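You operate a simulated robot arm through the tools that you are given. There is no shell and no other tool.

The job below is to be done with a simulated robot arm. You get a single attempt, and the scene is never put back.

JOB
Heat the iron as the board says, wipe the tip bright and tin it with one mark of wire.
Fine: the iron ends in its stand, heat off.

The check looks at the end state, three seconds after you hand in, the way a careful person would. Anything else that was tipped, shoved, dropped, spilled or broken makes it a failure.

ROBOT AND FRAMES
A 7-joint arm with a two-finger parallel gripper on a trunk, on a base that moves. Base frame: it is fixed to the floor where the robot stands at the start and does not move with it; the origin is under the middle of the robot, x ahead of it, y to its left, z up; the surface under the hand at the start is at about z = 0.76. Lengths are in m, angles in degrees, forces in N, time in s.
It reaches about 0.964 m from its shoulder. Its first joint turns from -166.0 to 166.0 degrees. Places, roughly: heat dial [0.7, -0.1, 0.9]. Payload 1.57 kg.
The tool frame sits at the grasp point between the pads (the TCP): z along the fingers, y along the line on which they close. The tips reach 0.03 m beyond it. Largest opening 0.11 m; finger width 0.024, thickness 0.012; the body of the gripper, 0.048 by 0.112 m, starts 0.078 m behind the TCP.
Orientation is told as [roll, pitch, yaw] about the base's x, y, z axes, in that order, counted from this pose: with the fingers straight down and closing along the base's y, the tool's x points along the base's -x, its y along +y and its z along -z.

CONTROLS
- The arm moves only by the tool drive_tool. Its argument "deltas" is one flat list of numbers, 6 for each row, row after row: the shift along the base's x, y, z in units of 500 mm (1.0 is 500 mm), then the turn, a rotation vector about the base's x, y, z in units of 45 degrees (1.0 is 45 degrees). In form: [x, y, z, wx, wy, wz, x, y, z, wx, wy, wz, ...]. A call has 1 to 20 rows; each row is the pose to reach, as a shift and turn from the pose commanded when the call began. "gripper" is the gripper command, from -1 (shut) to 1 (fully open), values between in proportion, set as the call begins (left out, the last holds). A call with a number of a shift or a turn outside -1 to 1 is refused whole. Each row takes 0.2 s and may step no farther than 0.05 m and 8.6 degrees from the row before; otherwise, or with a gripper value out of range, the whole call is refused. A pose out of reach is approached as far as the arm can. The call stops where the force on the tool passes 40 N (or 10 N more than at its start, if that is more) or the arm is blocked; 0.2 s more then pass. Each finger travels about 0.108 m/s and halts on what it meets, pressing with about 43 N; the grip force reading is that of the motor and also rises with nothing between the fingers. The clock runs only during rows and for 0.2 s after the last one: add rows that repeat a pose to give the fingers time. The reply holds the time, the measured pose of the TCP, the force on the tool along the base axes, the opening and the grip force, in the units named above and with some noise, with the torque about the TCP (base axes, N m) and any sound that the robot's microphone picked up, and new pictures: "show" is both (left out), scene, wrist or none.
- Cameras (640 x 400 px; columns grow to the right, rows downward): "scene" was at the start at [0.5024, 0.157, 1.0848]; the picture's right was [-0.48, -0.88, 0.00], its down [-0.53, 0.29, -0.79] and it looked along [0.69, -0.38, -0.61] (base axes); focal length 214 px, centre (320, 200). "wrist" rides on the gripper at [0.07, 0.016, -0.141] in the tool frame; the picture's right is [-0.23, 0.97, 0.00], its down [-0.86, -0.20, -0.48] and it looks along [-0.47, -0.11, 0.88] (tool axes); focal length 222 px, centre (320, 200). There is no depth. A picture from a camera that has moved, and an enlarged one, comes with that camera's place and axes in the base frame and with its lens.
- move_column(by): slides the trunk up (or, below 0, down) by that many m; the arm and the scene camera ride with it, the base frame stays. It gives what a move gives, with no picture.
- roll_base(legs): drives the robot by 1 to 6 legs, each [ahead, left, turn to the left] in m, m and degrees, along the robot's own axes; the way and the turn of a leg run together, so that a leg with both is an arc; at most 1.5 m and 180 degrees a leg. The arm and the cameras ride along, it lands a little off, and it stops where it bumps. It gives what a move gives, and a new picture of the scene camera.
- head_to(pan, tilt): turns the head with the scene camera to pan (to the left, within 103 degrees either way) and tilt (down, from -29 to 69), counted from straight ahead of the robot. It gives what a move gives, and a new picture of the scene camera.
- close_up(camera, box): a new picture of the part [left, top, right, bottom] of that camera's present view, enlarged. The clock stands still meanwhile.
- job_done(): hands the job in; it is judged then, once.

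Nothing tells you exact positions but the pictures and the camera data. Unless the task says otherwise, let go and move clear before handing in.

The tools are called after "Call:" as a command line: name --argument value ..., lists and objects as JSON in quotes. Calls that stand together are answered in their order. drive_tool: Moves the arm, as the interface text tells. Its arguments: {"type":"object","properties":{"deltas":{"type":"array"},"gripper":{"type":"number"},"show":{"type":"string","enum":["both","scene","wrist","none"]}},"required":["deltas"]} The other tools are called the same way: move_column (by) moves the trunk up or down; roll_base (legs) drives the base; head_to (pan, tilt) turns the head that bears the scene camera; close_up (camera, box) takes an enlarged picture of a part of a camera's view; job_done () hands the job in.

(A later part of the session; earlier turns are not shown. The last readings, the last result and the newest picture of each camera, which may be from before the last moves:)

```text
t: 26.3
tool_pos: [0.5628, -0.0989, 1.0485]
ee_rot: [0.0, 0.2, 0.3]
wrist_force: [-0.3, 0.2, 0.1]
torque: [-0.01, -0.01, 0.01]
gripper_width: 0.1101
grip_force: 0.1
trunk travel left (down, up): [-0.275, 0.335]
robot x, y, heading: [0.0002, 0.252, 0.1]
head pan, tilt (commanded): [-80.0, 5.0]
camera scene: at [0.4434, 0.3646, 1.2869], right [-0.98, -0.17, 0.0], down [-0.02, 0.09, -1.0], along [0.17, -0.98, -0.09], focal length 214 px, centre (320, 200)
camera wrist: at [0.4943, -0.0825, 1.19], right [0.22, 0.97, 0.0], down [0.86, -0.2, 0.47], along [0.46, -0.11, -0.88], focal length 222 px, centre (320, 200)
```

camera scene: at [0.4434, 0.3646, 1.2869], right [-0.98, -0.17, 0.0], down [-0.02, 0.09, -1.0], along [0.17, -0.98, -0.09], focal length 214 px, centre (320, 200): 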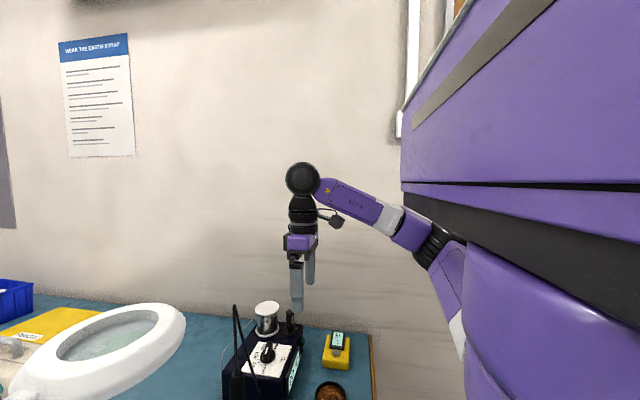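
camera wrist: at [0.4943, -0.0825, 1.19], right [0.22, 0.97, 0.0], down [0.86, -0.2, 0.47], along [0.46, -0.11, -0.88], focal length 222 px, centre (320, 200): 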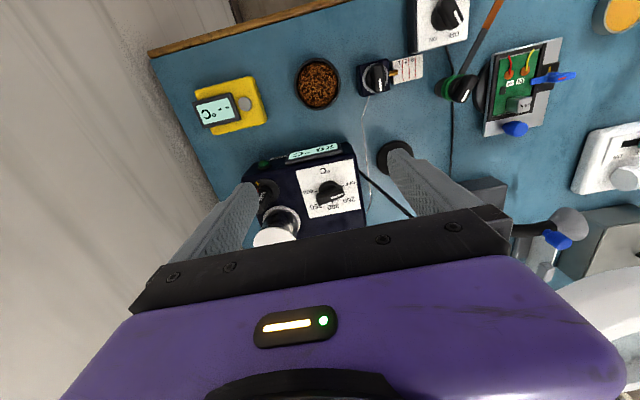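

The arm reached the station area cleanly. I'll zoom in on the dial, the fuse part and the thermometer.

Call:
close_up --camera "wrist" --box '[240, 130, 400, 250]'

Call:
close_up --camera "wrist" --box '[180, 50, 340, 150]'

Call:
close_up --camera "wrist" --box '[340, 30, 500, 130]'

Call:
head_to --pan -55 --tilt 40

Call:
close_up --camera "scene" --box '[310, 60, 470, 180]'

```text
3.33 times, centred on (320, 190) of wrist
camera zoom: at [0.4943, -0.0825, 1.19], right [0.22, 0.97, 0.0], down [0.86, -0.2, 0.47], along [0.46, -0.11, -0.88], focal length 740 px, centre (320, 233)
```

zoom: 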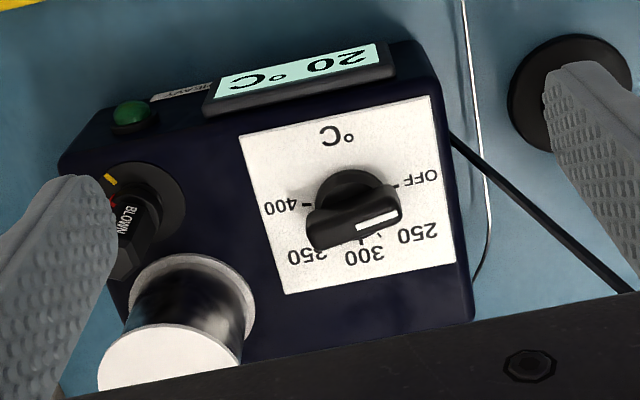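

```text
4.00 times, centred on (260, 100) of wrist
camera zoom: at [0.4943, -0.0825, 1.19], right [0.22, 0.97, 0.0], down [0.86, -0.2, 0.47], along [0.46, -0.11, -0.88], focal length 888 px, centre (560, 600)
```

zoom: 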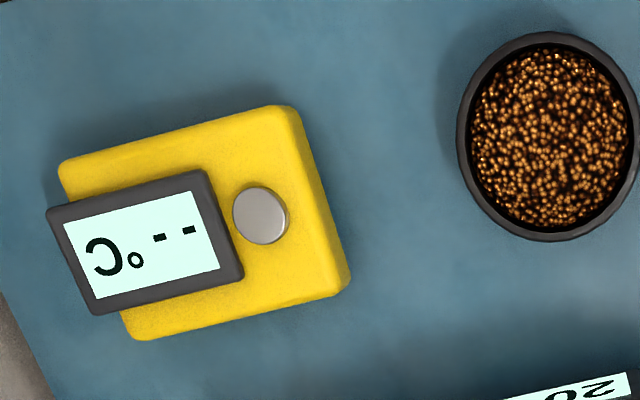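

```text
4.00 times, centred on (420, 80) of wrist
camera zoom: at [0.4943, -0.0825, 1.19], right [0.22, 0.97, 0.0], down [0.86, -0.2, 0.47], along [0.46, -0.11, -0.88], focal length 888 px, centre (-80, 680)
```

zoom: 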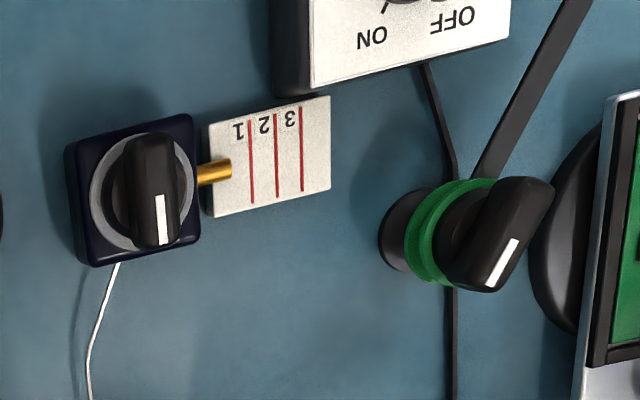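

```text
t: 27.3
tool_pos: [0.5627, -0.0995, 1.0479]
ee_rot: [0.0, 0.4, 0.3]
wrist_force: [-0.9, 0.0, 0.3]
torque: [-0.01, -0.03, -0.05]
gripper_width: 0.1101
grip_force: 0.1
trunk travel left (down, up): [-0.275, 0.335]
robot x, y, heading: [0.002, 0.2548, 0.0]
head pan, tilt (commanded): [-55.0, 40.0]
camera scene: at [0.4762, 0.3851, 1.2313], right [-0.82, -0.57, 0.0], down [-0.37, 0.53, -0.77], along [0.44, -0.63, -0.64], focal length 214 px, centre (320, 200)
```

scene: 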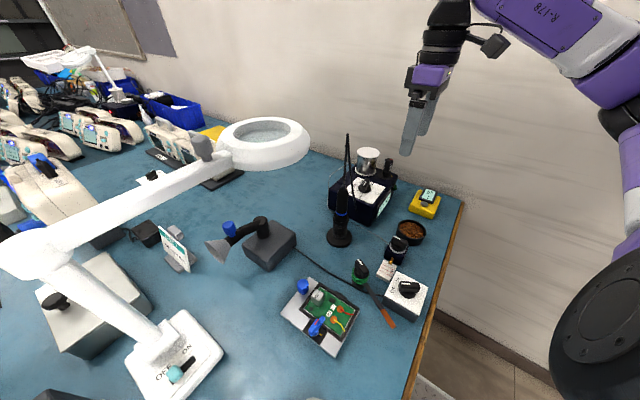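

```text
3.33 times, centred on (390, 120) of scene
camera zoom: at [0.4762, 0.3851, 1.2313], right [-0.82, -0.57, 0.0], down [-0.37, 0.53, -0.77], along [0.44, -0.63, -0.64], focal length 715 px, centre (87, 467)
```

zoom: 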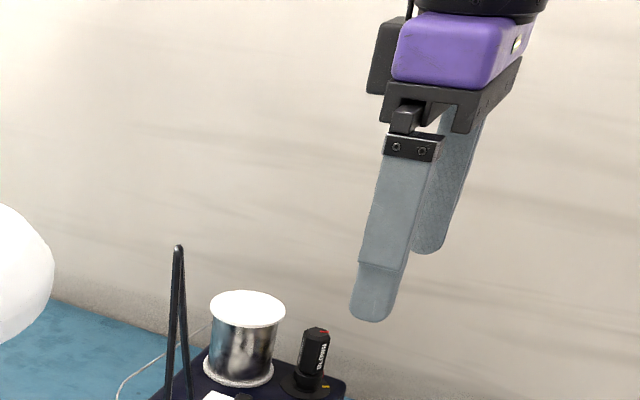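

I can read the dial's layout now. I'll take closer scene views to fix the dial's position and the iron's geometry by triangulation.

Call:
close_up --camera "scene" --box '[310, 140, 430, 220]'

Call:
close_up --camera "scene" --box '[320, 200, 440, 290]'

```text
5.00 times, centred on (370, 180) of scene
camera zoom: at [0.4762, 0.3851, 1.2313], right [-0.82, -0.57, 0.0], down [-0.37, 0.53, -0.77], along [0.44, -0.63, -0.64], focal length 1072 px, centre (70, 300)
```

zoom: 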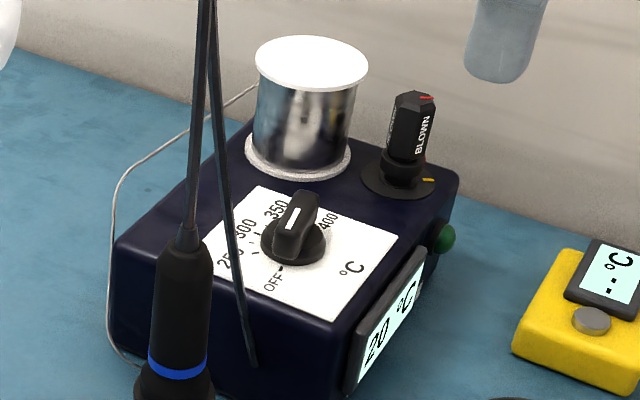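

```text
4.44 times, centred on (380, 245) of scene
camera zoom: at [0.4762, 0.3851, 1.2313], right [-0.82, -0.57, 0.0], down [-0.37, 0.53, -0.77], along [0.44, -0.63, -0.64], focal length 953 px, centre (53, 0)
```

zoom: 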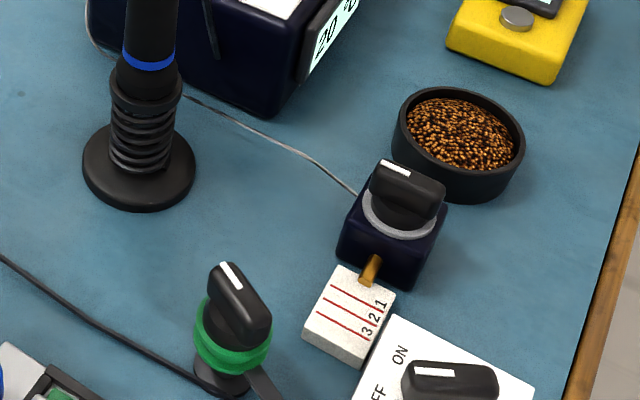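

The dial axis works out at about (0.660, -0.105), with the panel at z≈0.85 and the knob top at z≈0.874. OFF points to +y and 350 lies 135° clockwise of that. To grip the bar I need the fingers closing along x, so I'll turn the hand +90° here in two calls.

Call:
drive_tool --deltas '[0, 0, 0, 0, 0, 0.18, 0, 0, 0, 0, 0, 0.36, 0, 0, 0, 0, 0, 0.54, 0, 0, 0, 0, 0, 0.72, 0, 0, 0, 0, 0, 0.9, 0, 0, 0, 0, 0, 1.0]' --gripper -0.2 --show "none"

Call:
drive_tool --deltas '[0, 0, 0, 0, 0, 0.18, 0, 0, 0, 0, 0, 0.36, 0, 0, 0, 0, 0, 0.54, 0, 0, 0, 0, 0, 0.72, 0, 0, 0, 0, 0, 0.9, 0, 0, 0, 0, 0, 1.0]' --show "both"

```text
t: 28.7
tool_pos: [0.5547, 0.0904, 1.0282]
ee_rot: [-0.1, 0.3, 45.0]
wrist_force: [-0.2, -0.6, 0.6]
torque: [-0.03, -0.05, 0.06]
gripper_width: 0.0439
grip_force: 0.0
out of reach, approached as far as the arm can: row 1, 2, 3, 4, 5, 6
trunk travel left (down, up): [-0.275, 0.335]
robot x, y, heading: [-0.002, 0.2557, 0.1]
head pan, tilt (commanded): [-55.0, 40.0]
```

```text
t: 30.1
tool_pos: [0.5178, 0.2386, 1.0462]
ee_rot: [0.1, 0.3, 90.2]
wrist_force: [-0.6, -0.1, -0.9]
torque: [-0.01, -0.04, 0.0]
gripper_width: 0.0439
grip_force: 0.0
out of reach, approached as far as the arm can: row 1, 2, 3, 4, 5, 6
trunk travel left (down, up): [-0.275, 0.335]
robot x, y, heading: [0.0002, 0.256, -0.1]
head pan, tilt (commanded): [-55.0, 40.0]
camera scene: at [0.4761, 0.3849, 1.2313], right [-0.82, -0.57, 0.0], down [-0.37, 0.53, -0.77], along [0.44, -0.63, -0.64], focal length 214 px, centre (320, 200)
camera wrist: at [0.5042, 0.1709, 1.188], right [-0.97, 0.22, 0.0], down [0.2, 0.86, 0.47], along [0.1, 0.46, -0.88], focal length 222 px, centre (320, 200)
```

scene: 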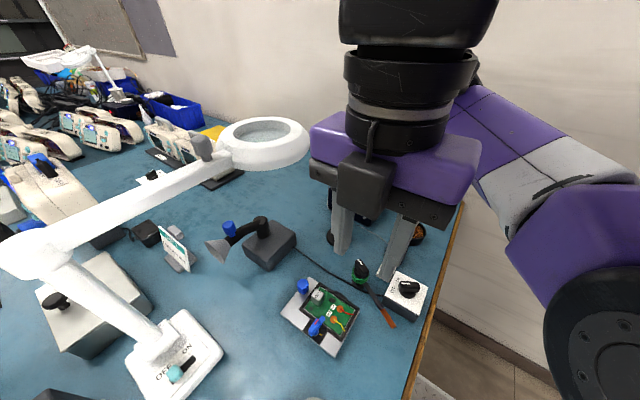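
wrist: 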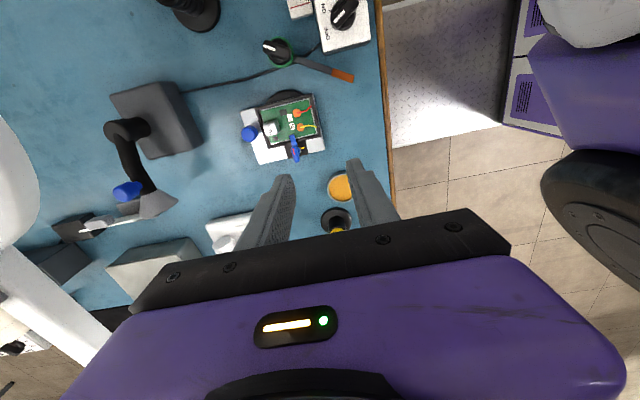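

Turning positive ran the last joint to its limit and the hand drifted left, though nothing was touched. I'll go the other way: rotate negative to yaw -90 while coming back right, in controlled steps.

Call:
drive_tool --deltas '[0, 0, 0, 0, 0, -0.18, 0.01, -0.03, 0, 0, 0, -0.36, 0.03, -0.08, 0, 0, 0, -0.54, 0.05, -0.14, 0, 0, 0, -0.72, 0.07, -0.19, 0, 0, 0, -0.9, 0.08, -0.24, 0, 0, 0, -1.0]' --show "none"

Call:
drive_tool --deltas '[0, 0, 0, 0, 0, -0.18, 0, -0.05, 0, 0, 0, -0.36, 0, -0.1, 0, 0, 0, -0.54, 0, -0.15, 0, 0, 0, -0.72, 0, -0.2, 0, 0, 0, -0.9, 0, -0.24, 0, 0, 0, -1.0]' --show "none"

Call:
drive_tool --deltas '[0, -0.03, 0, 0, 0, -0.18, 0, -0.06, 0, 0, 0, -0.36, 0, -0.09, 0, 0, 0, -0.54, 0, -0.12, 0, 0, 0, -0.72, 0, -0.15, 0, 0, 0, -0.9, 0, -0.18, 0, 0, 0, -1.0]' --show "both"

```text
t: 31.5
tool_pos: [0.5588, 0.1202, 1.0476]
ee_rot: [0.2, 0.4, 45.2]
wrist_force: [0.0, -0.4, 0.2]
torque: [0.0, 0.03, -0.03]
gripper_width: 0.0441
grip_force: 0.1
trunk travel left (down, up): [-0.275, 0.335]
robot x, y, heading: [0.0012, 0.2563, -0.0]
head pan, tilt (commanded): [-55.0, 40.0]
```

```text
t: 32.9
tool_pos: [0.5556, -0.0003, 1.0487]
ee_rot: [0.1, 0.2, 0.1]
wrist_force: [0.0, -0.3, 0.1]
torque: [0.0, 0.02, 0.01]
gripper_width: 0.0441
grip_force: 0.2
trunk travel left (down, up): [-0.275, 0.335]
robot x, y, heading: [-0.0011, 0.2539, 0.1]
head pan, tilt (commanded): [-55.0, 40.0]
```

```text
t: 34.3
tool_pos: [0.5568, -0.0883, 1.0479]
ee_rot: [0.2, 0.3, -44.8]
wrist_force: [-0.4, -0.6, 0.0]
torque: [0.01, -0.02, 0.03]
gripper_width: 0.044
grip_force: 0.1
trunk travel left (down, up): [-0.275, 0.335]
robot x, y, heading: [0.0034, 0.2566, 0.0]
head pan, tilt (commanded): [-55.0, 40.0]
camera scene: at [0.4762, 0.3852, 1.2312], right [-0.82, -0.57, 0.0], down [-0.37, 0.53, -0.77], along [0.44, -0.63, -0.64], focal length 214 px, centre (320, 200)
camera wrist: at [0.5205, -0.0282, 1.1906], right [0.85, 0.53, 0.0], down [0.47, -0.75, 0.47], along [0.25, -0.4, -0.88], focal length 222 px, centre (320, 200)
```

scene: 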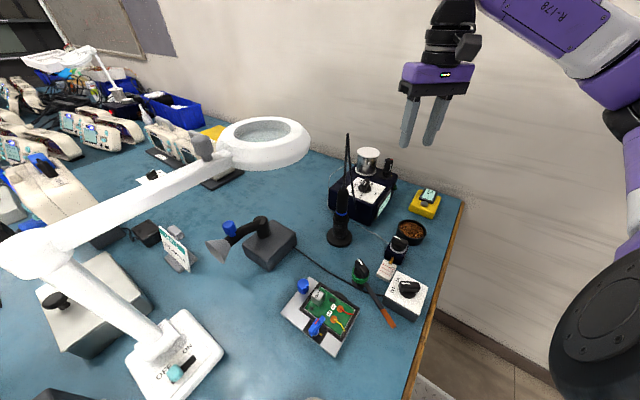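
wrist: 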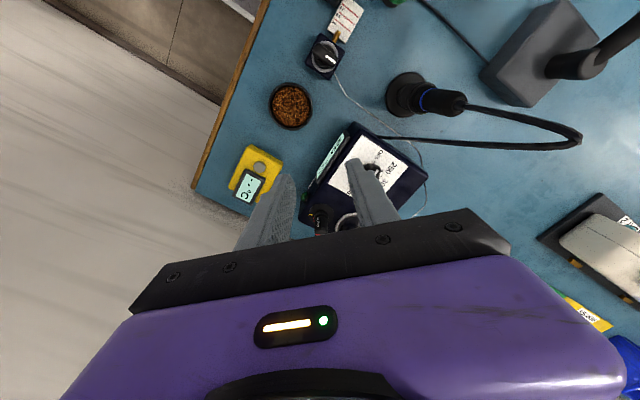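

Negative yaw works. I'll continue to yaw -90, then hover over the dial with a slight lean away from the cord.

Call:
drive_tool --deltas '[0, -0.005, 0, 0, 0, -0.18, 0, -0.01, 0, 0, 0, -0.36, 0, -0.02, 0, 0, 0, -0.54, 0, -0.03, 0, 0, 0, -0.72, 0, -0.035, 0, 0, 0, -0.9, 0, -0.035, 0, 0, 0, -1.0, 0, -0.035, 0, 0, 0, -1.0]' --show "wrist"

Call:
close_up --camera "wrist" --box '[280, 80, 480, 240]'

```text
t: 35.9
tool_pos: [0.5586, -0.1085, 1.048]
ee_rot: [0.0, 0.3, -89.8]
wrist_force: [0.3, -0.5, 0.0]
torque: [-0.02, -0.01, 0.06]
gripper_width: 0.0442
grip_force: 0.0
trunk travel left (down, up): [-0.275, 0.335]
robot x, y, heading: [0.0005, 0.2565, 0.1]
head pan, tilt (commanded): [-55.0, 40.0]
camera wrist: at [0.5752, -0.0378, 1.19], right [0.97, -0.22, 0.0], down [-0.2, -0.86, 0.47], along [-0.11, -0.46, -0.88], focal length 222 px, centre (320, 200)
```

wrist: 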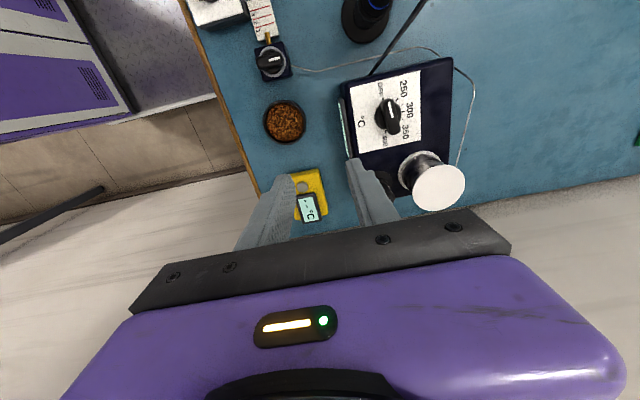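

```text
2.50 times, centred on (380, 160) of wrist
camera zoom: at [0.5752, -0.0378, 1.19], right [0.97, -0.22, 0.0], down [-0.2, -0.86, 0.47], along [-0.11, -0.46, -0.88], focal length 555 px, centre (170, 300)
```

zoom: 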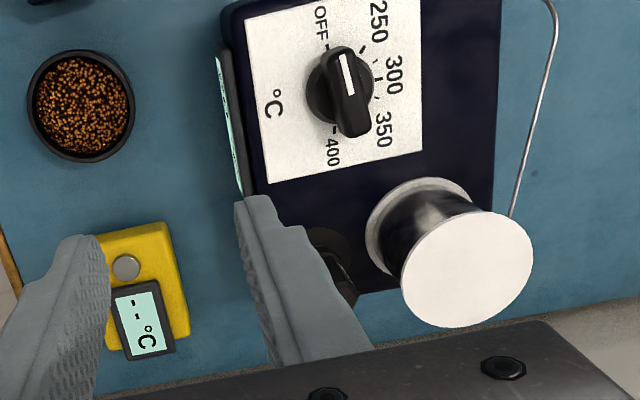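

Two wrist views agree: the knob axis is at about (0.658, -0.106). I'll move over it at height with a 12° lean toward -y, so the wrist camera clears the cord.

Call:
drive_tool --deltas '[0.06, 0.002, 0, 0.08, 0, 0, 0.12, 0.004, 0, 0.16, 0, 0, 0.2, 0.006, 0, 0.267, 0, 0, 0.2, 0.006, -0.06, 0.267, 0, 0, 0.2, 0.006, -0.12, 0.267, 0, 0, 0.2, 0.006, -0.14, 0.267, 0, 0]' --show "both"

Call:
close_up --camera "wrist" --box '[220, 60, 420, 200]'

Call:
close_up --camera "scene" --box '[300, 80, 440, 200]'

```text
t: 37.3
tool_pos: [0.6593, -0.1022, 0.9803]
ee_rot: [0.0, 12.3, -89.7]
wrist_force: [-0.3, 0.6, -0.7]
torque: [0.03, -0.01, 0.01]
gripper_width: 0.0442
grip_force: 0.0
trunk travel left (down, up): [-0.275, 0.335]
robot x, y, heading: [-0.0008, 0.2566, 0.1]
head pan, tilt (commanded): [-55.0, 40.0]
camera scene: at [0.4762, 0.3852, 1.2312], right [-0.82, -0.57, 0.0], down [-0.37, 0.53, -0.77], along [0.44, -0.63, -0.64], focal length 214 px, centre (320, 200)
camera wrist: at [0.675, -0.064, 1.1331], right [0.97, -0.22, -0.05], down [-0.2, -0.94, 0.28], along [-0.11, -0.27, -0.96], focal length 222 px, centre (320, 200)
```

scene: 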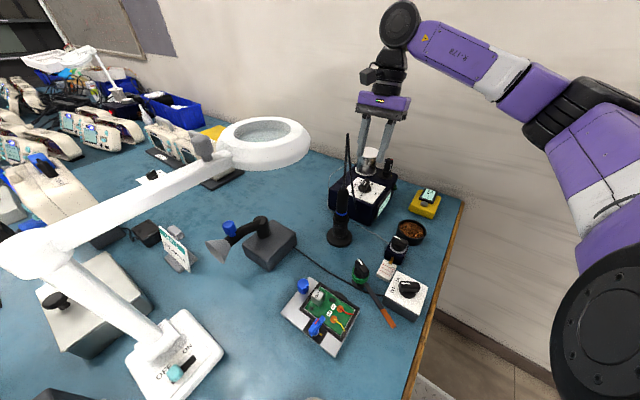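
wrist: 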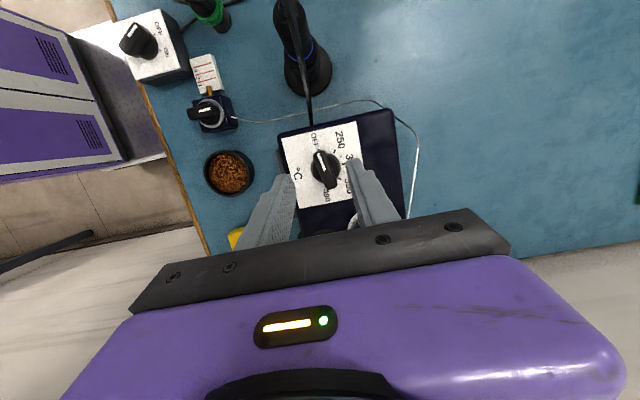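

```text
2.86 times, centred on (320, 130) of wrist
camera zoom: at [0.675, -0.064, 1.1331], right [0.97, -0.22, -0.05], down [-0.2, -0.94, 0.28], along [-0.11, -0.27, -0.96], focal length 635 px, centre (320, 400)
```

zoom: 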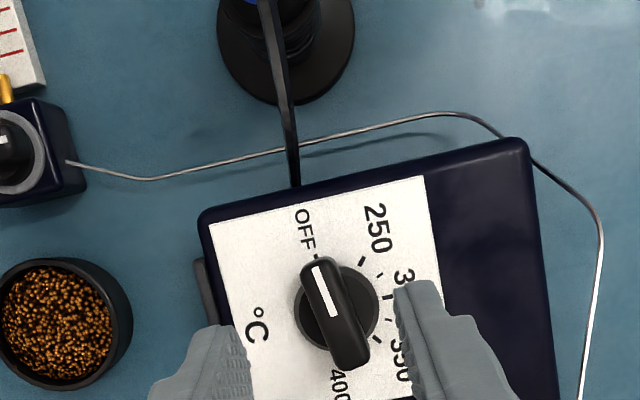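

```text
3.33 times, centred on (370, 140) of scene
camera zoom: at [0.4762, 0.3852, 1.2312], right [-0.82, -0.57, 0.0], down [-0.37, 0.53, -0.77], along [0.44, -0.63, -0.64], focal length 715 px, centre (153, 400)
```

zoom: 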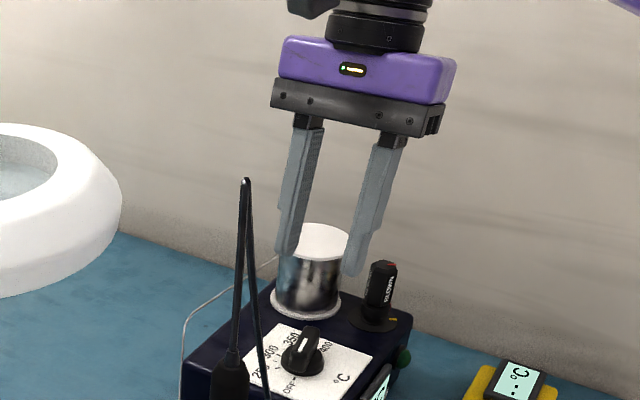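

The hand is directly over the knob: axis (0.660, -0.103), with marks at 50° spacing (OFF ≈ +98°, 350 ≈ -52°). Before gripping I'll dry-run the 150° clockwise turn up here, to make sure the arm can do it without drifting.

Call:
drive_tool --deltas '[0, 0, 0, 0, 0, -0.18, 0, 0, 0, 0, 0, -0.36, 0, 0, 0, 0, 0, -0.54, 0, 0, 0, 0, 0, -0.72, 0, 0, 0, 0, 0, -0.9, 0, 0, 0, 0, 0, -1.0]' --show "none"

Call:
drive_tool --deltas '[0, 0, 0, 0, 0, -0.18, 0, 0, 0, 0, 0, -0.36, 0, 0, 0, 0, 0, -0.54, 0, 0, 0, 0, 0, -0.72, 0, 0, 0, 0, 0, -0.9, 0, 0, 0, 0, 0, -1.0]' --show "scene"

```text
t: 38.7
tool_pos: [0.6591, -0.1043, 0.9791]
ee_rot: [0.2, 12.2, -134.8]
wrist_force: [-0.5, -0.6, 0.7]
torque: [-0.04, 0.0, -0.01]
gripper_width: 0.0443
grip_force: 0.2
trunk travel left (down, up): [-0.275, 0.335]
robot x, y, heading: [0.0002, 0.2529, -0.3]
head pan, tilt (commanded): [-55.0, 40.0]
```

```text
t: 40.1
tool_pos: [0.6587, -0.1032, 0.979]
ee_rot: [0.1, 12.3, -179.8]
wrist_force: [-0.4, 0.1, -0.1]
torque: [-0.03, 0.01, 0.01]
gripper_width: 0.0439
grip_force: 0.1
trunk travel left (down, up): [-0.275, 0.335]
robot x, y, heading: [0.004, 0.2558, 0.2]
head pan, tilt (commanded): [-55.0, 40.0]
camera scene: at [0.4762, 0.3851, 1.2312], right [-0.82, -0.57, 0.0], down [-0.37, 0.53, -0.77], along [0.44, -0.63, -0.64], focal length 214 px, centre (320, 200)
```

scene: 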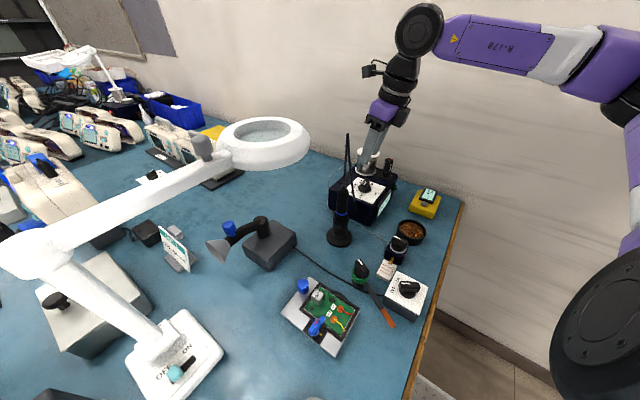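

Call:
drive_tool --deltas '[0, 0, 0, 0, 0, -0.18, 0, 0, 0, 0, 0, -0.36, 0, 0, 0, 0, 0, -0.54, 0, 0, 0, 0, 0, -0.72, 0, 0, 0, 0, 0, -0.9, 0, 0, 0, 0, 0, -1.0]' --show "none"

Call:
drive_tool --deltas '[0, 0, 0, 0, 0, -0.15, 0, 0, 0, 0, 0, -0.3]' --show "both"

```text
t: 41.5
tool_pos: [0.658, -0.1033, 0.9793]
ee_rot: [0.2, 12.3, 135.1]
wrist_force: [0.2, 0.5, -0.4]
torque: [-0.06, 0.04, -0.02]
gripper_width: 0.0443
grip_force: 0.1
trunk travel left (down, up): [-0.275, 0.335]
robot x, y, heading: [0.0022, 0.2545, -0.0]
head pan, tilt (commanded): [-55.0, 40.0]
```

```text
t: 42.1
tool_pos: [0.6589, -0.1043, 0.9773]
ee_rot: [0.1, 12.3, 121.7]
wrist_force: [0.3, 0.5, 0.4]
torque: [0.02, 0.01, 0.01]
gripper_width: 0.0437
grip_force: 0.1
trunk travel left (down, up): [-0.275, 0.335]
robot x, y, heading: [0.0025, 0.2578, 0.2]
head pan, tilt (commanded): [-55.0, 40.0]
camera scene: at [0.4762, 0.3851, 1.2312], right [-0.82, -0.57, 0.0], down [-0.37, 0.53, -0.77], along [0.44, -0.63, -0.64], focal length 214 px, centre (320, 200)
camera wrist: at [0.6656, -0.1435, 1.1315], right [-0.95, -0.32, -0.05], down [-0.32, 0.9, 0.28], along [-0.05, 0.28, -0.96], focal length 222 px, centre (320, 200)
```

scene: 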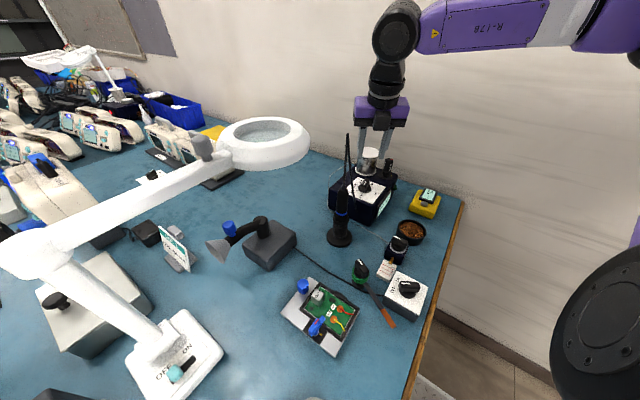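
wrist: 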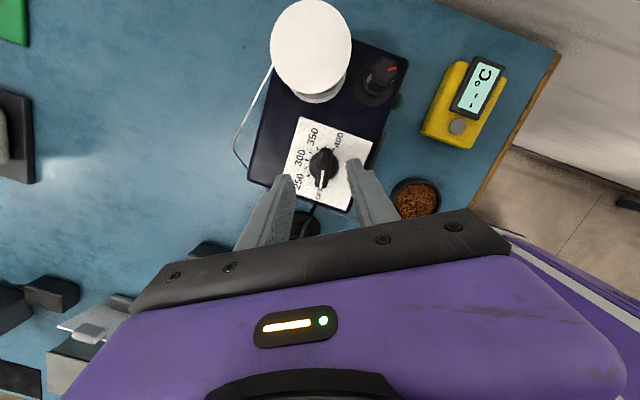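

The whole turn is reachable with no drift. I'll rotate back to line up perpendicular to the bar at OFF (yaw about -83).

Call:
drive_tool --deltas '[0, 0, 0, 0, 0, 0.18, 0, 0, 0, 0, 0, 0.36, 0, 0, 0, 0, 0, 0.54, 0, 0, 0, 0, 0, 0.72, 0, 0, 0, 0, 0, 0.9, 0, 0, 0, 0, 0, 1.0]' --show "none"

Call:
drive_tool --deltas '[0, 0, 0, 0, 0, 0.18, 0, 0, 0, 0, 0, 0.36, 0, 0, 0, 0, 0, 0.54, 0, 0, 0, 0, 0, 0.72, 0, 0, 0, 0, 0, 0.9, 0, 0, 0, 0, 0, 1.0]' --show "none"

Call:
drive_tool --deltas '[0, 0, 0, 0, 0, 0.18, 0, 0, 0, 0, 0, 0.36, 0, 0, 0, 0, 0, 0.54, 0, 0, 0, 0, 0, 0.72, 0, 0, 0, 0, 0, 0.9, 0, 0, 0, 0, 0, 1.0]' --show "none"

Call:
drive_tool --deltas '[0, 0, 0, 0, 0, 0.15, 0, 0, 0, 0, 0, 0.3, 0, 0, 0, 0, 0, 0.45, 0, 0, 0, 0, 0, 0.45]' --show "wrist"

Call:
close_up --camera "wrist" --box '[270, 110, 400, 220]'

```text
t: 43.5
tool_pos: [0.6588, -0.1041, 0.9784]
ee_rot: [0.3, 12.3, 166.9]
wrist_force: [0.3, -0.4, -0.3]
torque: [0.01, -0.02, 0.0]
gripper_width: 0.0442
grip_force: 0.1
trunk travel left (down, up): [-0.275, 0.335]
robot x, y, heading: [-0.0006, 0.2563, -0.3]
head pan, tilt (commanded): [-55.0, 40.0]
```

```text
t: 44.9
tool_pos: [0.6594, -0.1042, 0.9784]
ee_rot: [0.1, 12.2, -148.0]
wrist_force: [0.4, -0.5, 0.8]
torque: [0.01, 0.0, 0.0]
gripper_width: 0.044
grip_force: 0.1
trunk travel left (down, up): [-0.275, 0.335]
robot x, y, heading: [0.0024, 0.2573, -0.2]
head pan, tilt (commanded): [-55.0, 40.0]
```

```text
t: 46.3
tool_pos: [0.6585, -0.1038, 0.9793]
ee_rot: [0.1, 12.3, -103.2]
wrist_force: [-0.8, 0.2, 0.0]
torque: [0.0, 0.01, -0.02]
gripper_width: 0.0439
grip_force: 0.1
trunk travel left (down, up): [-0.275, 0.335]
robot x, y, heading: [-0.0002, 0.2576, -0.0]
head pan, tilt (commanded): [-55.0, 40.0]
```

```text
t: 47.3
tool_pos: [0.6567, -0.105, 0.9782]
ee_rot: [0.1, 12.4, -82.9]
wrist_force: [1.0, 0.0, 0.6]
torque: [-0.03, 0.0, 0.0]
gripper_width: 0.0444
grip_force: 0.1
trunk travel left (down, up): [-0.275, 0.335]
robot x, y, heading: [-0.0002, 0.2521, -0.1]
head pan, tilt (commanded): [-55.0, 40.0]
camera wrist: at [0.6697, -0.0632, 1.1312], right [0.99, -0.1, -0.05], down [-0.08, -0.95, 0.28], along [-0.07, -0.28, -0.96], focal length 222 px, centre (320, 200)
```

wrist: 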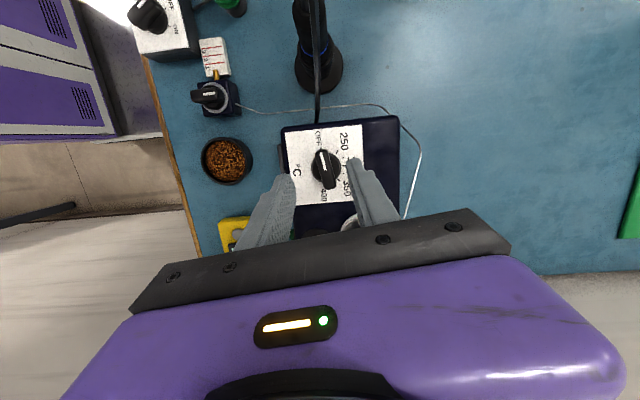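

```text
3.64 times, centred on (335, 165) of wrist
camera zoom: at [0.6697, -0.0632, 1.1312], right [0.99, -0.1, -0.05], down [-0.08, -0.95, 0.28], along [-0.07, -0.28, -0.96], focal length 808 px, centre (266, 327)
```

zoom: 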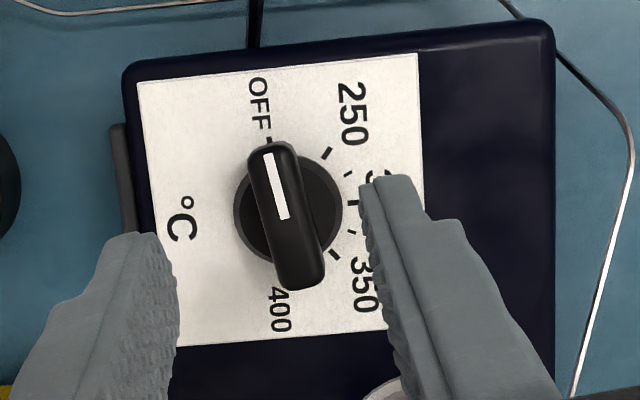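

The bar, its pointer and the ticks line up as I reckoned. I'll lower onto the bar with tips staying just above the knob's base disc.

Call:
drive_tool --deltas '[0.003, 0, -0.06, 0, 0, 0, 0.003, 0, -0.12, 0, 0, 0, 0.003, 0, -0.15, 0, 0, 0, 0.003, 0, -0.174, 0, 0, 0, 0.003, 0, -0.174, 0, 0, 0]' --show "both"

Call:
close_up --camera "wrist" --box '[240, 90, 400, 240]'

Call:
close_up --camera "scene" --box '[320, 110, 430, 210]'

```text
t: 48.5
tool_pos: [0.6596, -0.104, 0.8913]
ee_rot: [0.1, 12.3, -82.9]
wrist_force: [0.1, 0.1, 0.7]
torque: [0.01, 0.02, -0.01]
gripper_width: 0.044
grip_force: 0.1
trunk travel left (down, up): [-0.275, 0.335]
robot x, y, heading: [-0.0001, 0.2565, 0.2]
head pan, tilt (commanded): [-55.0, 40.0]
camera scene: at [0.4762, 0.3851, 1.2312], right [-0.82, -0.57, 0.0], down [-0.37, 0.53, -0.77], along [0.44, -0.63, -0.64], focal length 214 px, centre (320, 200)
camera wrist: at [0.6716, -0.063, 1.044], right [0.99, -0.1, -0.05], down [-0.08, -0.95, 0.29], along [-0.07, -0.28, -0.96], focal length 222 px, centre (320, 200)
```

scene: 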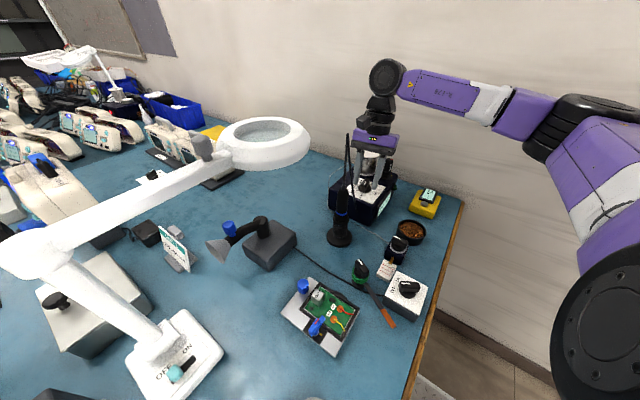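
wrist: 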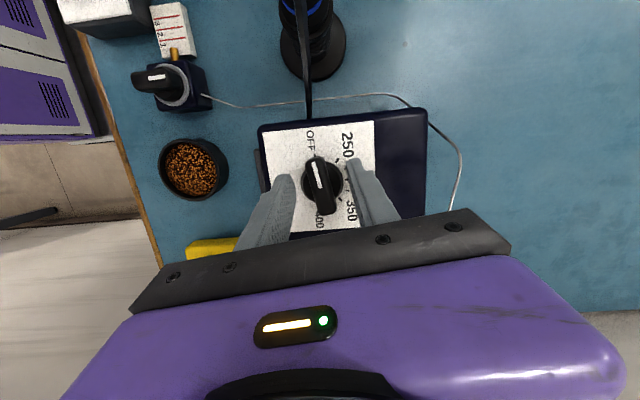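

```text
2.67 times, centred on (320, 165) of wrist
camera zoom: at [0.6716, -0.063, 1.044], right [0.99, -0.1, -0.05], down [-0.08, -0.95, 0.29], along [-0.07, -0.28, -0.96], focal length 592 px, centre (320, 293)
```

zoom: 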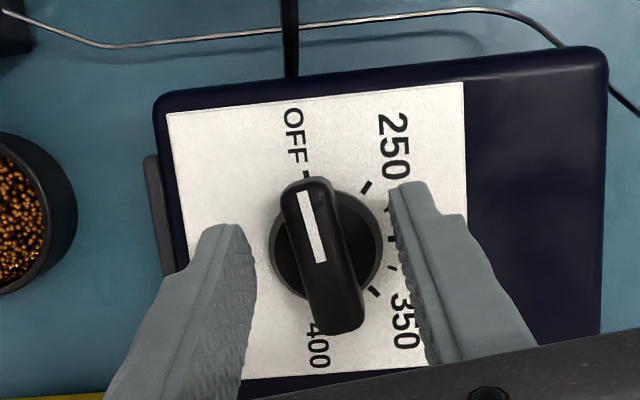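

```text
4.00 times, centred on (375, 160) of scene
camera zoom: at [0.4762, 0.3851, 1.2312], right [-0.82, -0.57, 0.0], down [-0.37, 0.53, -0.77], along [0.44, -0.63, -0.64], focal length 858 px, centre (100, 360)
```

zoom: 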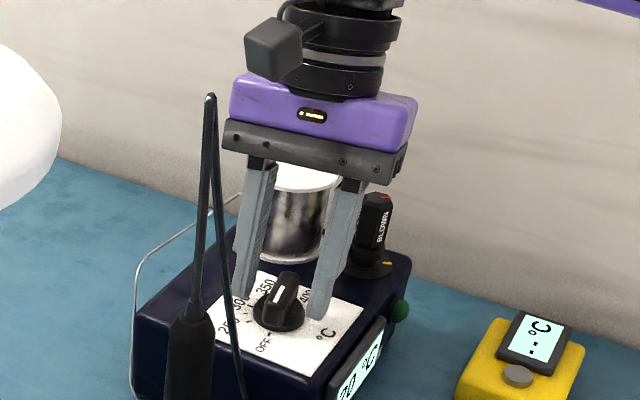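

The fingers straddle the bar nicely. Closing on it now.

Call:
drive_tool --deltas '[0, 0, 0, 0, 0, 0, 0, 0, 0, 0, 0, 0, 0, 0, 0, 0, 0, 0]' --gripper -1 --show "wrist"

Call:
close_up --camera "wrist" --box '[240, 90, 400, 240]'

```text
t: 49.3
tool_pos: [0.6602, -0.1038, 0.8904]
ee_rot: [0.1, 12.2, -82.9]
wrist_force: [-3.1, 1.8, -0.9]
torque: [0.12, 0.18, 0.0]
gripper_width: 0.0159
grip_force: 31.2
trunk travel left (down, up): [-0.275, 0.335]
robot x, y, heading: [-0.0032, 0.2563, -0.1]
head pan, tilt (commanded): [-55.0, 40.0]
camera wrist: at [0.6715, -0.0629, 1.044], right [0.99, -0.1, -0.05], down [-0.08, -0.95, 0.28], along [-0.07, -0.28, -0.96], focal length 222 px, centre (320, 200)
```

wrist: 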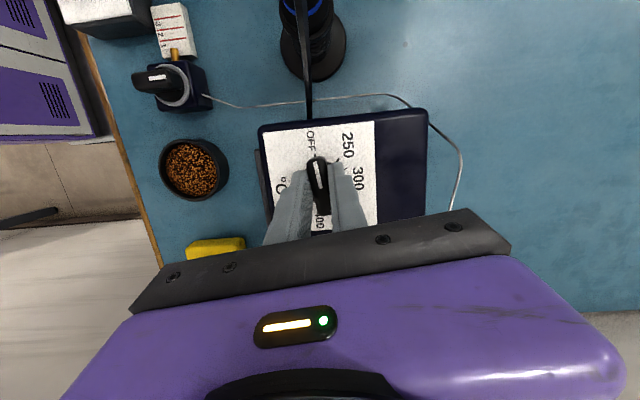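

```text
2.67 times, centred on (320, 165) of wrist
camera zoom: at [0.6715, -0.0629, 1.044], right [0.99, -0.1, -0.05], down [-0.08, -0.95, 0.28], along [-0.07, -0.28, -0.96], focal length 592 px, centre (320, 293)
```

zoom: 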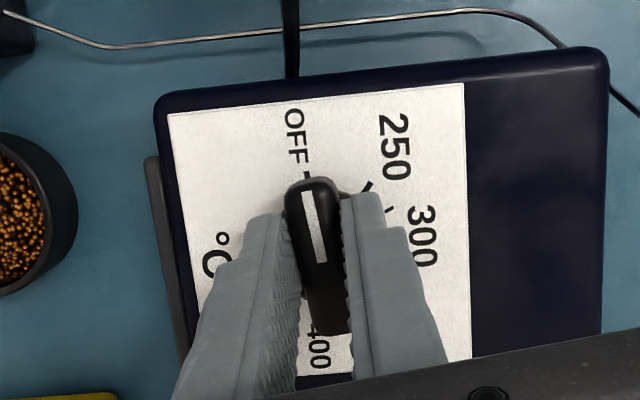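

The bar is held (16 mm) with only about 3 N side load. Turning clockwise the first 45° now.

Call:
drive_tool --deltas '[0, 0, 0, 0, 0, -0.17, 0, 0, 0, 0, 0, -0.34, 0, 0, 0, 0, 0, -0.51, 0, 0, 0, 0, 0, -0.68, 0, 0, 0, 0, 0, -0.85, 0, 0, 0, 0, 0, -1.0]' --show "wrist"

Call:
close_up --camera "scene" --box '[320, 110, 430, 210]'

```text
t: 50.7
tool_pos: [0.6595, -0.1034, 0.8916]
ee_rot: [0.1, 12.3, -128.2]
wrist_force: [13.9, -0.6, -9.6]
torque: [-0.06, -0.09, 0.01]
gripper_width: 0.0161
grip_force: 31.9
trunk travel left (down, up): [-0.275, 0.335]
robot x, y, heading: [-0.0001, 0.2574, 0.2]
head pan, tilt (commanded): [-55.0, 40.0]
camera wrist: at [0.6968, -0.0826, 1.0441], right [0.63, -0.78, -0.05], down [-0.74, -0.61, 0.28], along [-0.25, -0.15, -0.96], focal length 222 px, centre (320, 200)
```

wrist: 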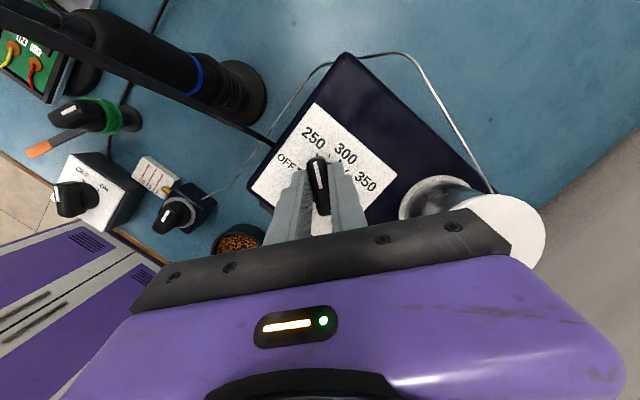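

```text
4.00 times, centred on (375, 160) of scene
camera zoom: at [0.4769, 0.385, 1.2309], right [-0.82, -0.57, 0.0], down [-0.37, 0.53, -0.77], along [0.44, -0.63, -0.64], focal length 858 px, centre (100, 360)
```

zoom: 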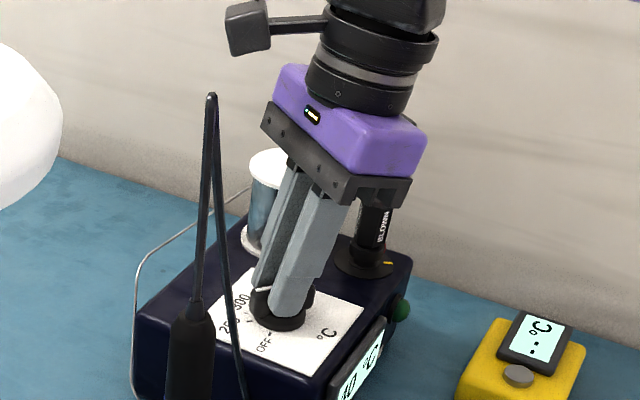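

The knob follows and the display has begun climbing, so the heater is powered. I'll ease out the side load and turn the next 45°.

Call:
drive_tool --deltas '[0.002, 0, -0.001, 0, 0, 0, 0.002, 0, -0.001, 0, 0, -0.17, 0.002, 0, -0.001, 0, 0, -0.34, 0.002, 0, -0.001, 0, 0, -0.51, 0.002, 0, -0.001, 0, 0, -0.68, 0.002, 0, -0.001, 0, 0, -0.85, 0.002, 0, -0.001, 0, 0, -1.0]' --show "wrist"

Call:
close_up --camera "scene" --box '[320, 110, 430, 210]'

```text
t: 52.3
tool_pos: [0.6609, -0.1047, 0.8912]
ee_rot: [0.1, 12.3, -173.1]
wrist_force: [9.1, -4.8, -5.4]
torque: [0.02, -0.57, 0.01]
gripper_width: 0.0159
grip_force: 31.4
trunk travel left (down, up): [-0.275, 0.335]
robot x, y, heading: [0.0017, 0.2582, 0.1]
head pan, tilt (commanded): [-55.0, 40.0]
camera wrist: at [0.7011, -0.1146, 1.0441], right [-0.1, -0.99, -0.05], down [-0.95, 0.09, 0.28], along [-0.28, 0.07, -0.96], focal length 222 px, centre (320, 200)
```

wrist: 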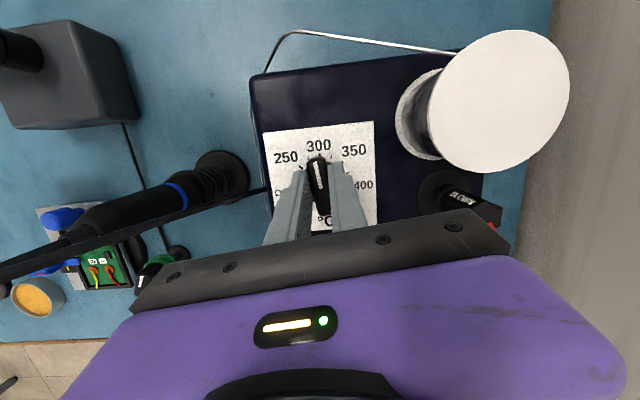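

```text
4.00 times, centred on (375, 160) of scene
camera zoom: at [0.4766, 0.3849, 1.231], right [-0.82, -0.57, 0.0], down [-0.37, 0.53, -0.77], along [0.44, -0.63, -0.64], focal length 858 px, centre (100, 360)
```

zoom: 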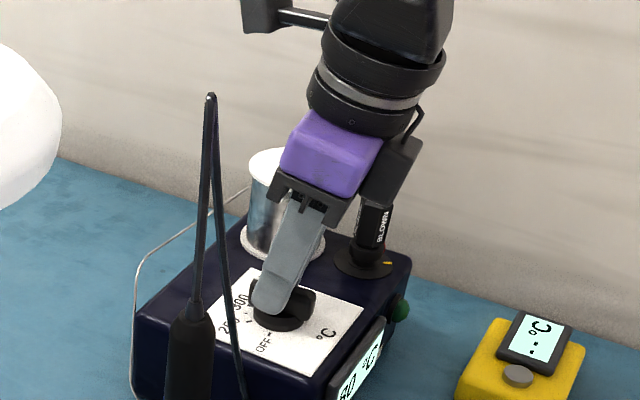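

The pointer is near 300 and the display keeps climbing. Next 45° toward 350.

Call:
drive_tool --deltas '[0.001, 0, -0.001, 0, 0, -0.17, 0.001, 0, -0.001, 0, 0, -0.34, 0.001, 0, -0.001, 0, 0, -0.51, 0.001, 0, -0.001, 0, 0, -0.68, 0.001, 0, -0.001, 0, 0, -0.85, 0.001, 0, -0.001, 0, 0, -1.0]' --show "wrist"

Call:
close_up --camera "wrist" --box '[240, 90, 400, 240]'

```text
t: 53.7
tool_pos: [0.6602, -0.1047, 0.8912]
ee_rot: [0.2, 12.5, 141.7]
wrist_force: [4.0, -15.8, 5.3]
torque: [-0.38, -0.53, 0.0]
gripper_width: 0.016
grip_force: 30.8
trunk travel left (down, up): [-0.275, 0.335]
robot x, y, heading: [0.0008, 0.2564, 0.1]
head pan, tilt (commanded): [-55.0, 40.0]
camera wrist: at [0.6812, -0.1398, 1.0442], right [-0.78, -0.63, -0.05], down [-0.61, 0.74, 0.28], along [-0.14, 0.25, -0.96], focal length 222 px, centre (320, 200)
```

wrist: 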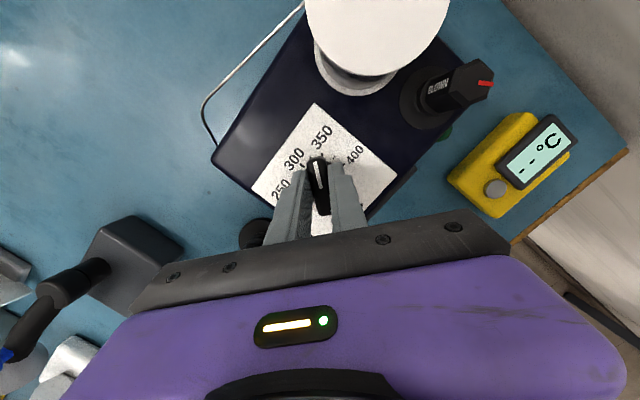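

```text
2.67 times, centred on (320, 165) of wrist
camera zoom: at [0.6812, -0.1398, 1.0442], right [-0.78, -0.63, -0.05], down [-0.61, 0.74, 0.28], along [-0.14, 0.25, -0.96], focal length 592 px, centre (320, 293)
```

zoom: 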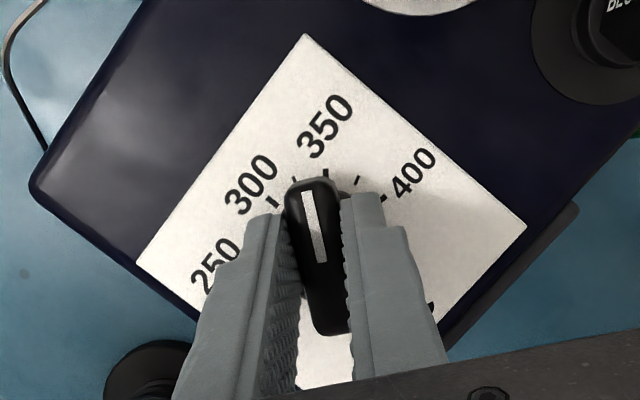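

The pointer is about 14° short of the 350 tick. I'll ease the side load and finish the turn.

Call:
drive_tool --deltas '[0, -0.002, 0, 0, 0, 0, 0, -0.003, 0.001, 0, 0, -0.16, 0, -0.003, 0.001, 0, 0, -0.316, 0, -0.003, 0.001, 0, 0, -0.316]' --show "wrist"

Call:
close_up --camera "wrist" --box '[240, 90, 400, 240]'

Call:
close_up --camera "scene" --box '[320, 110, 430, 210]'

```text
t: 54.7
tool_pos: [0.6602, -0.1054, 0.8909]
ee_rot: [0.2, 12.3, 127.7]
wrist_force: [0.3, -12.0, 0.2]
torque: [-0.13, -0.12, -0.01]
gripper_width: 0.016
grip_force: 31.3
trunk travel left (down, up): [-0.275, 0.335]
robot x, y, heading: [0.0031, 0.2563, -0.0]
head pan, tilt (commanded): [-55.0, 40.0]
camera wrist: at [0.672, -0.1443, 1.044], right [-0.91, -0.42, -0.04], down [-0.41, 0.86, 0.29], along [-0.08, 0.28, -0.96], focal length 222 px, centre (320, 200)
```

wrist: 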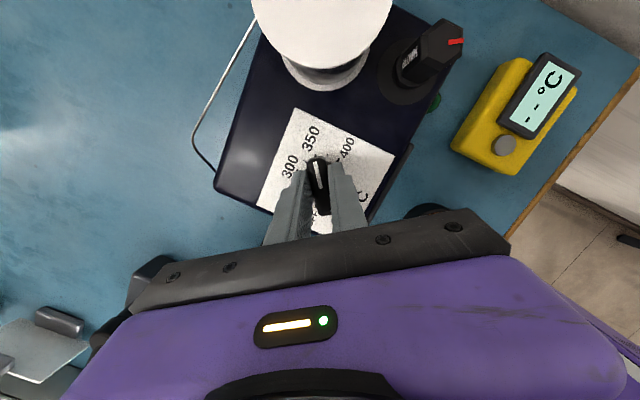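

```text
2.67 times, centred on (320, 165) of wrist
camera zoom: at [0.672, -0.1443, 1.044], right [-0.91, -0.42, -0.04], down [-0.41, 0.86, 0.29], along [-0.08, 0.28, -0.96], focal length 592 px, centre (320, 293)
```

zoom: 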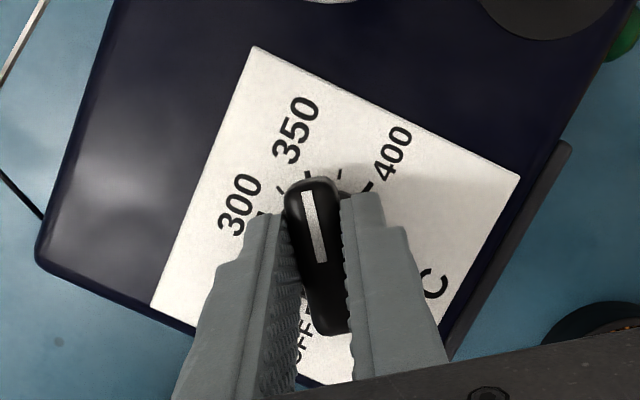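

```text
4.00 times, centred on (375, 160) of scene
camera zoom: at [0.4762, 0.3848, 1.2312], right [-0.82, -0.57, 0.0], down [-0.37, 0.53, -0.77], along [0.44, -0.63, -0.64], focal length 858 px, centre (100, 360)
```

zoom: 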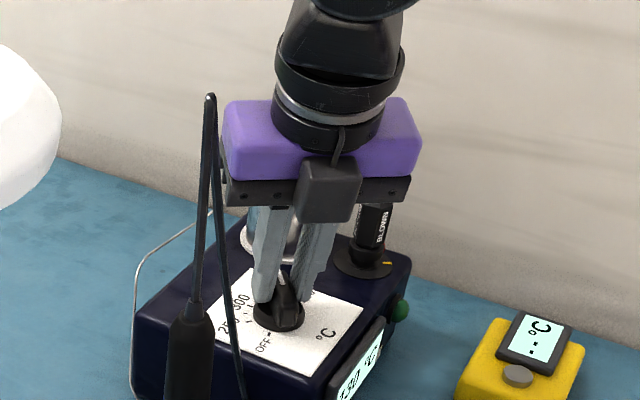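

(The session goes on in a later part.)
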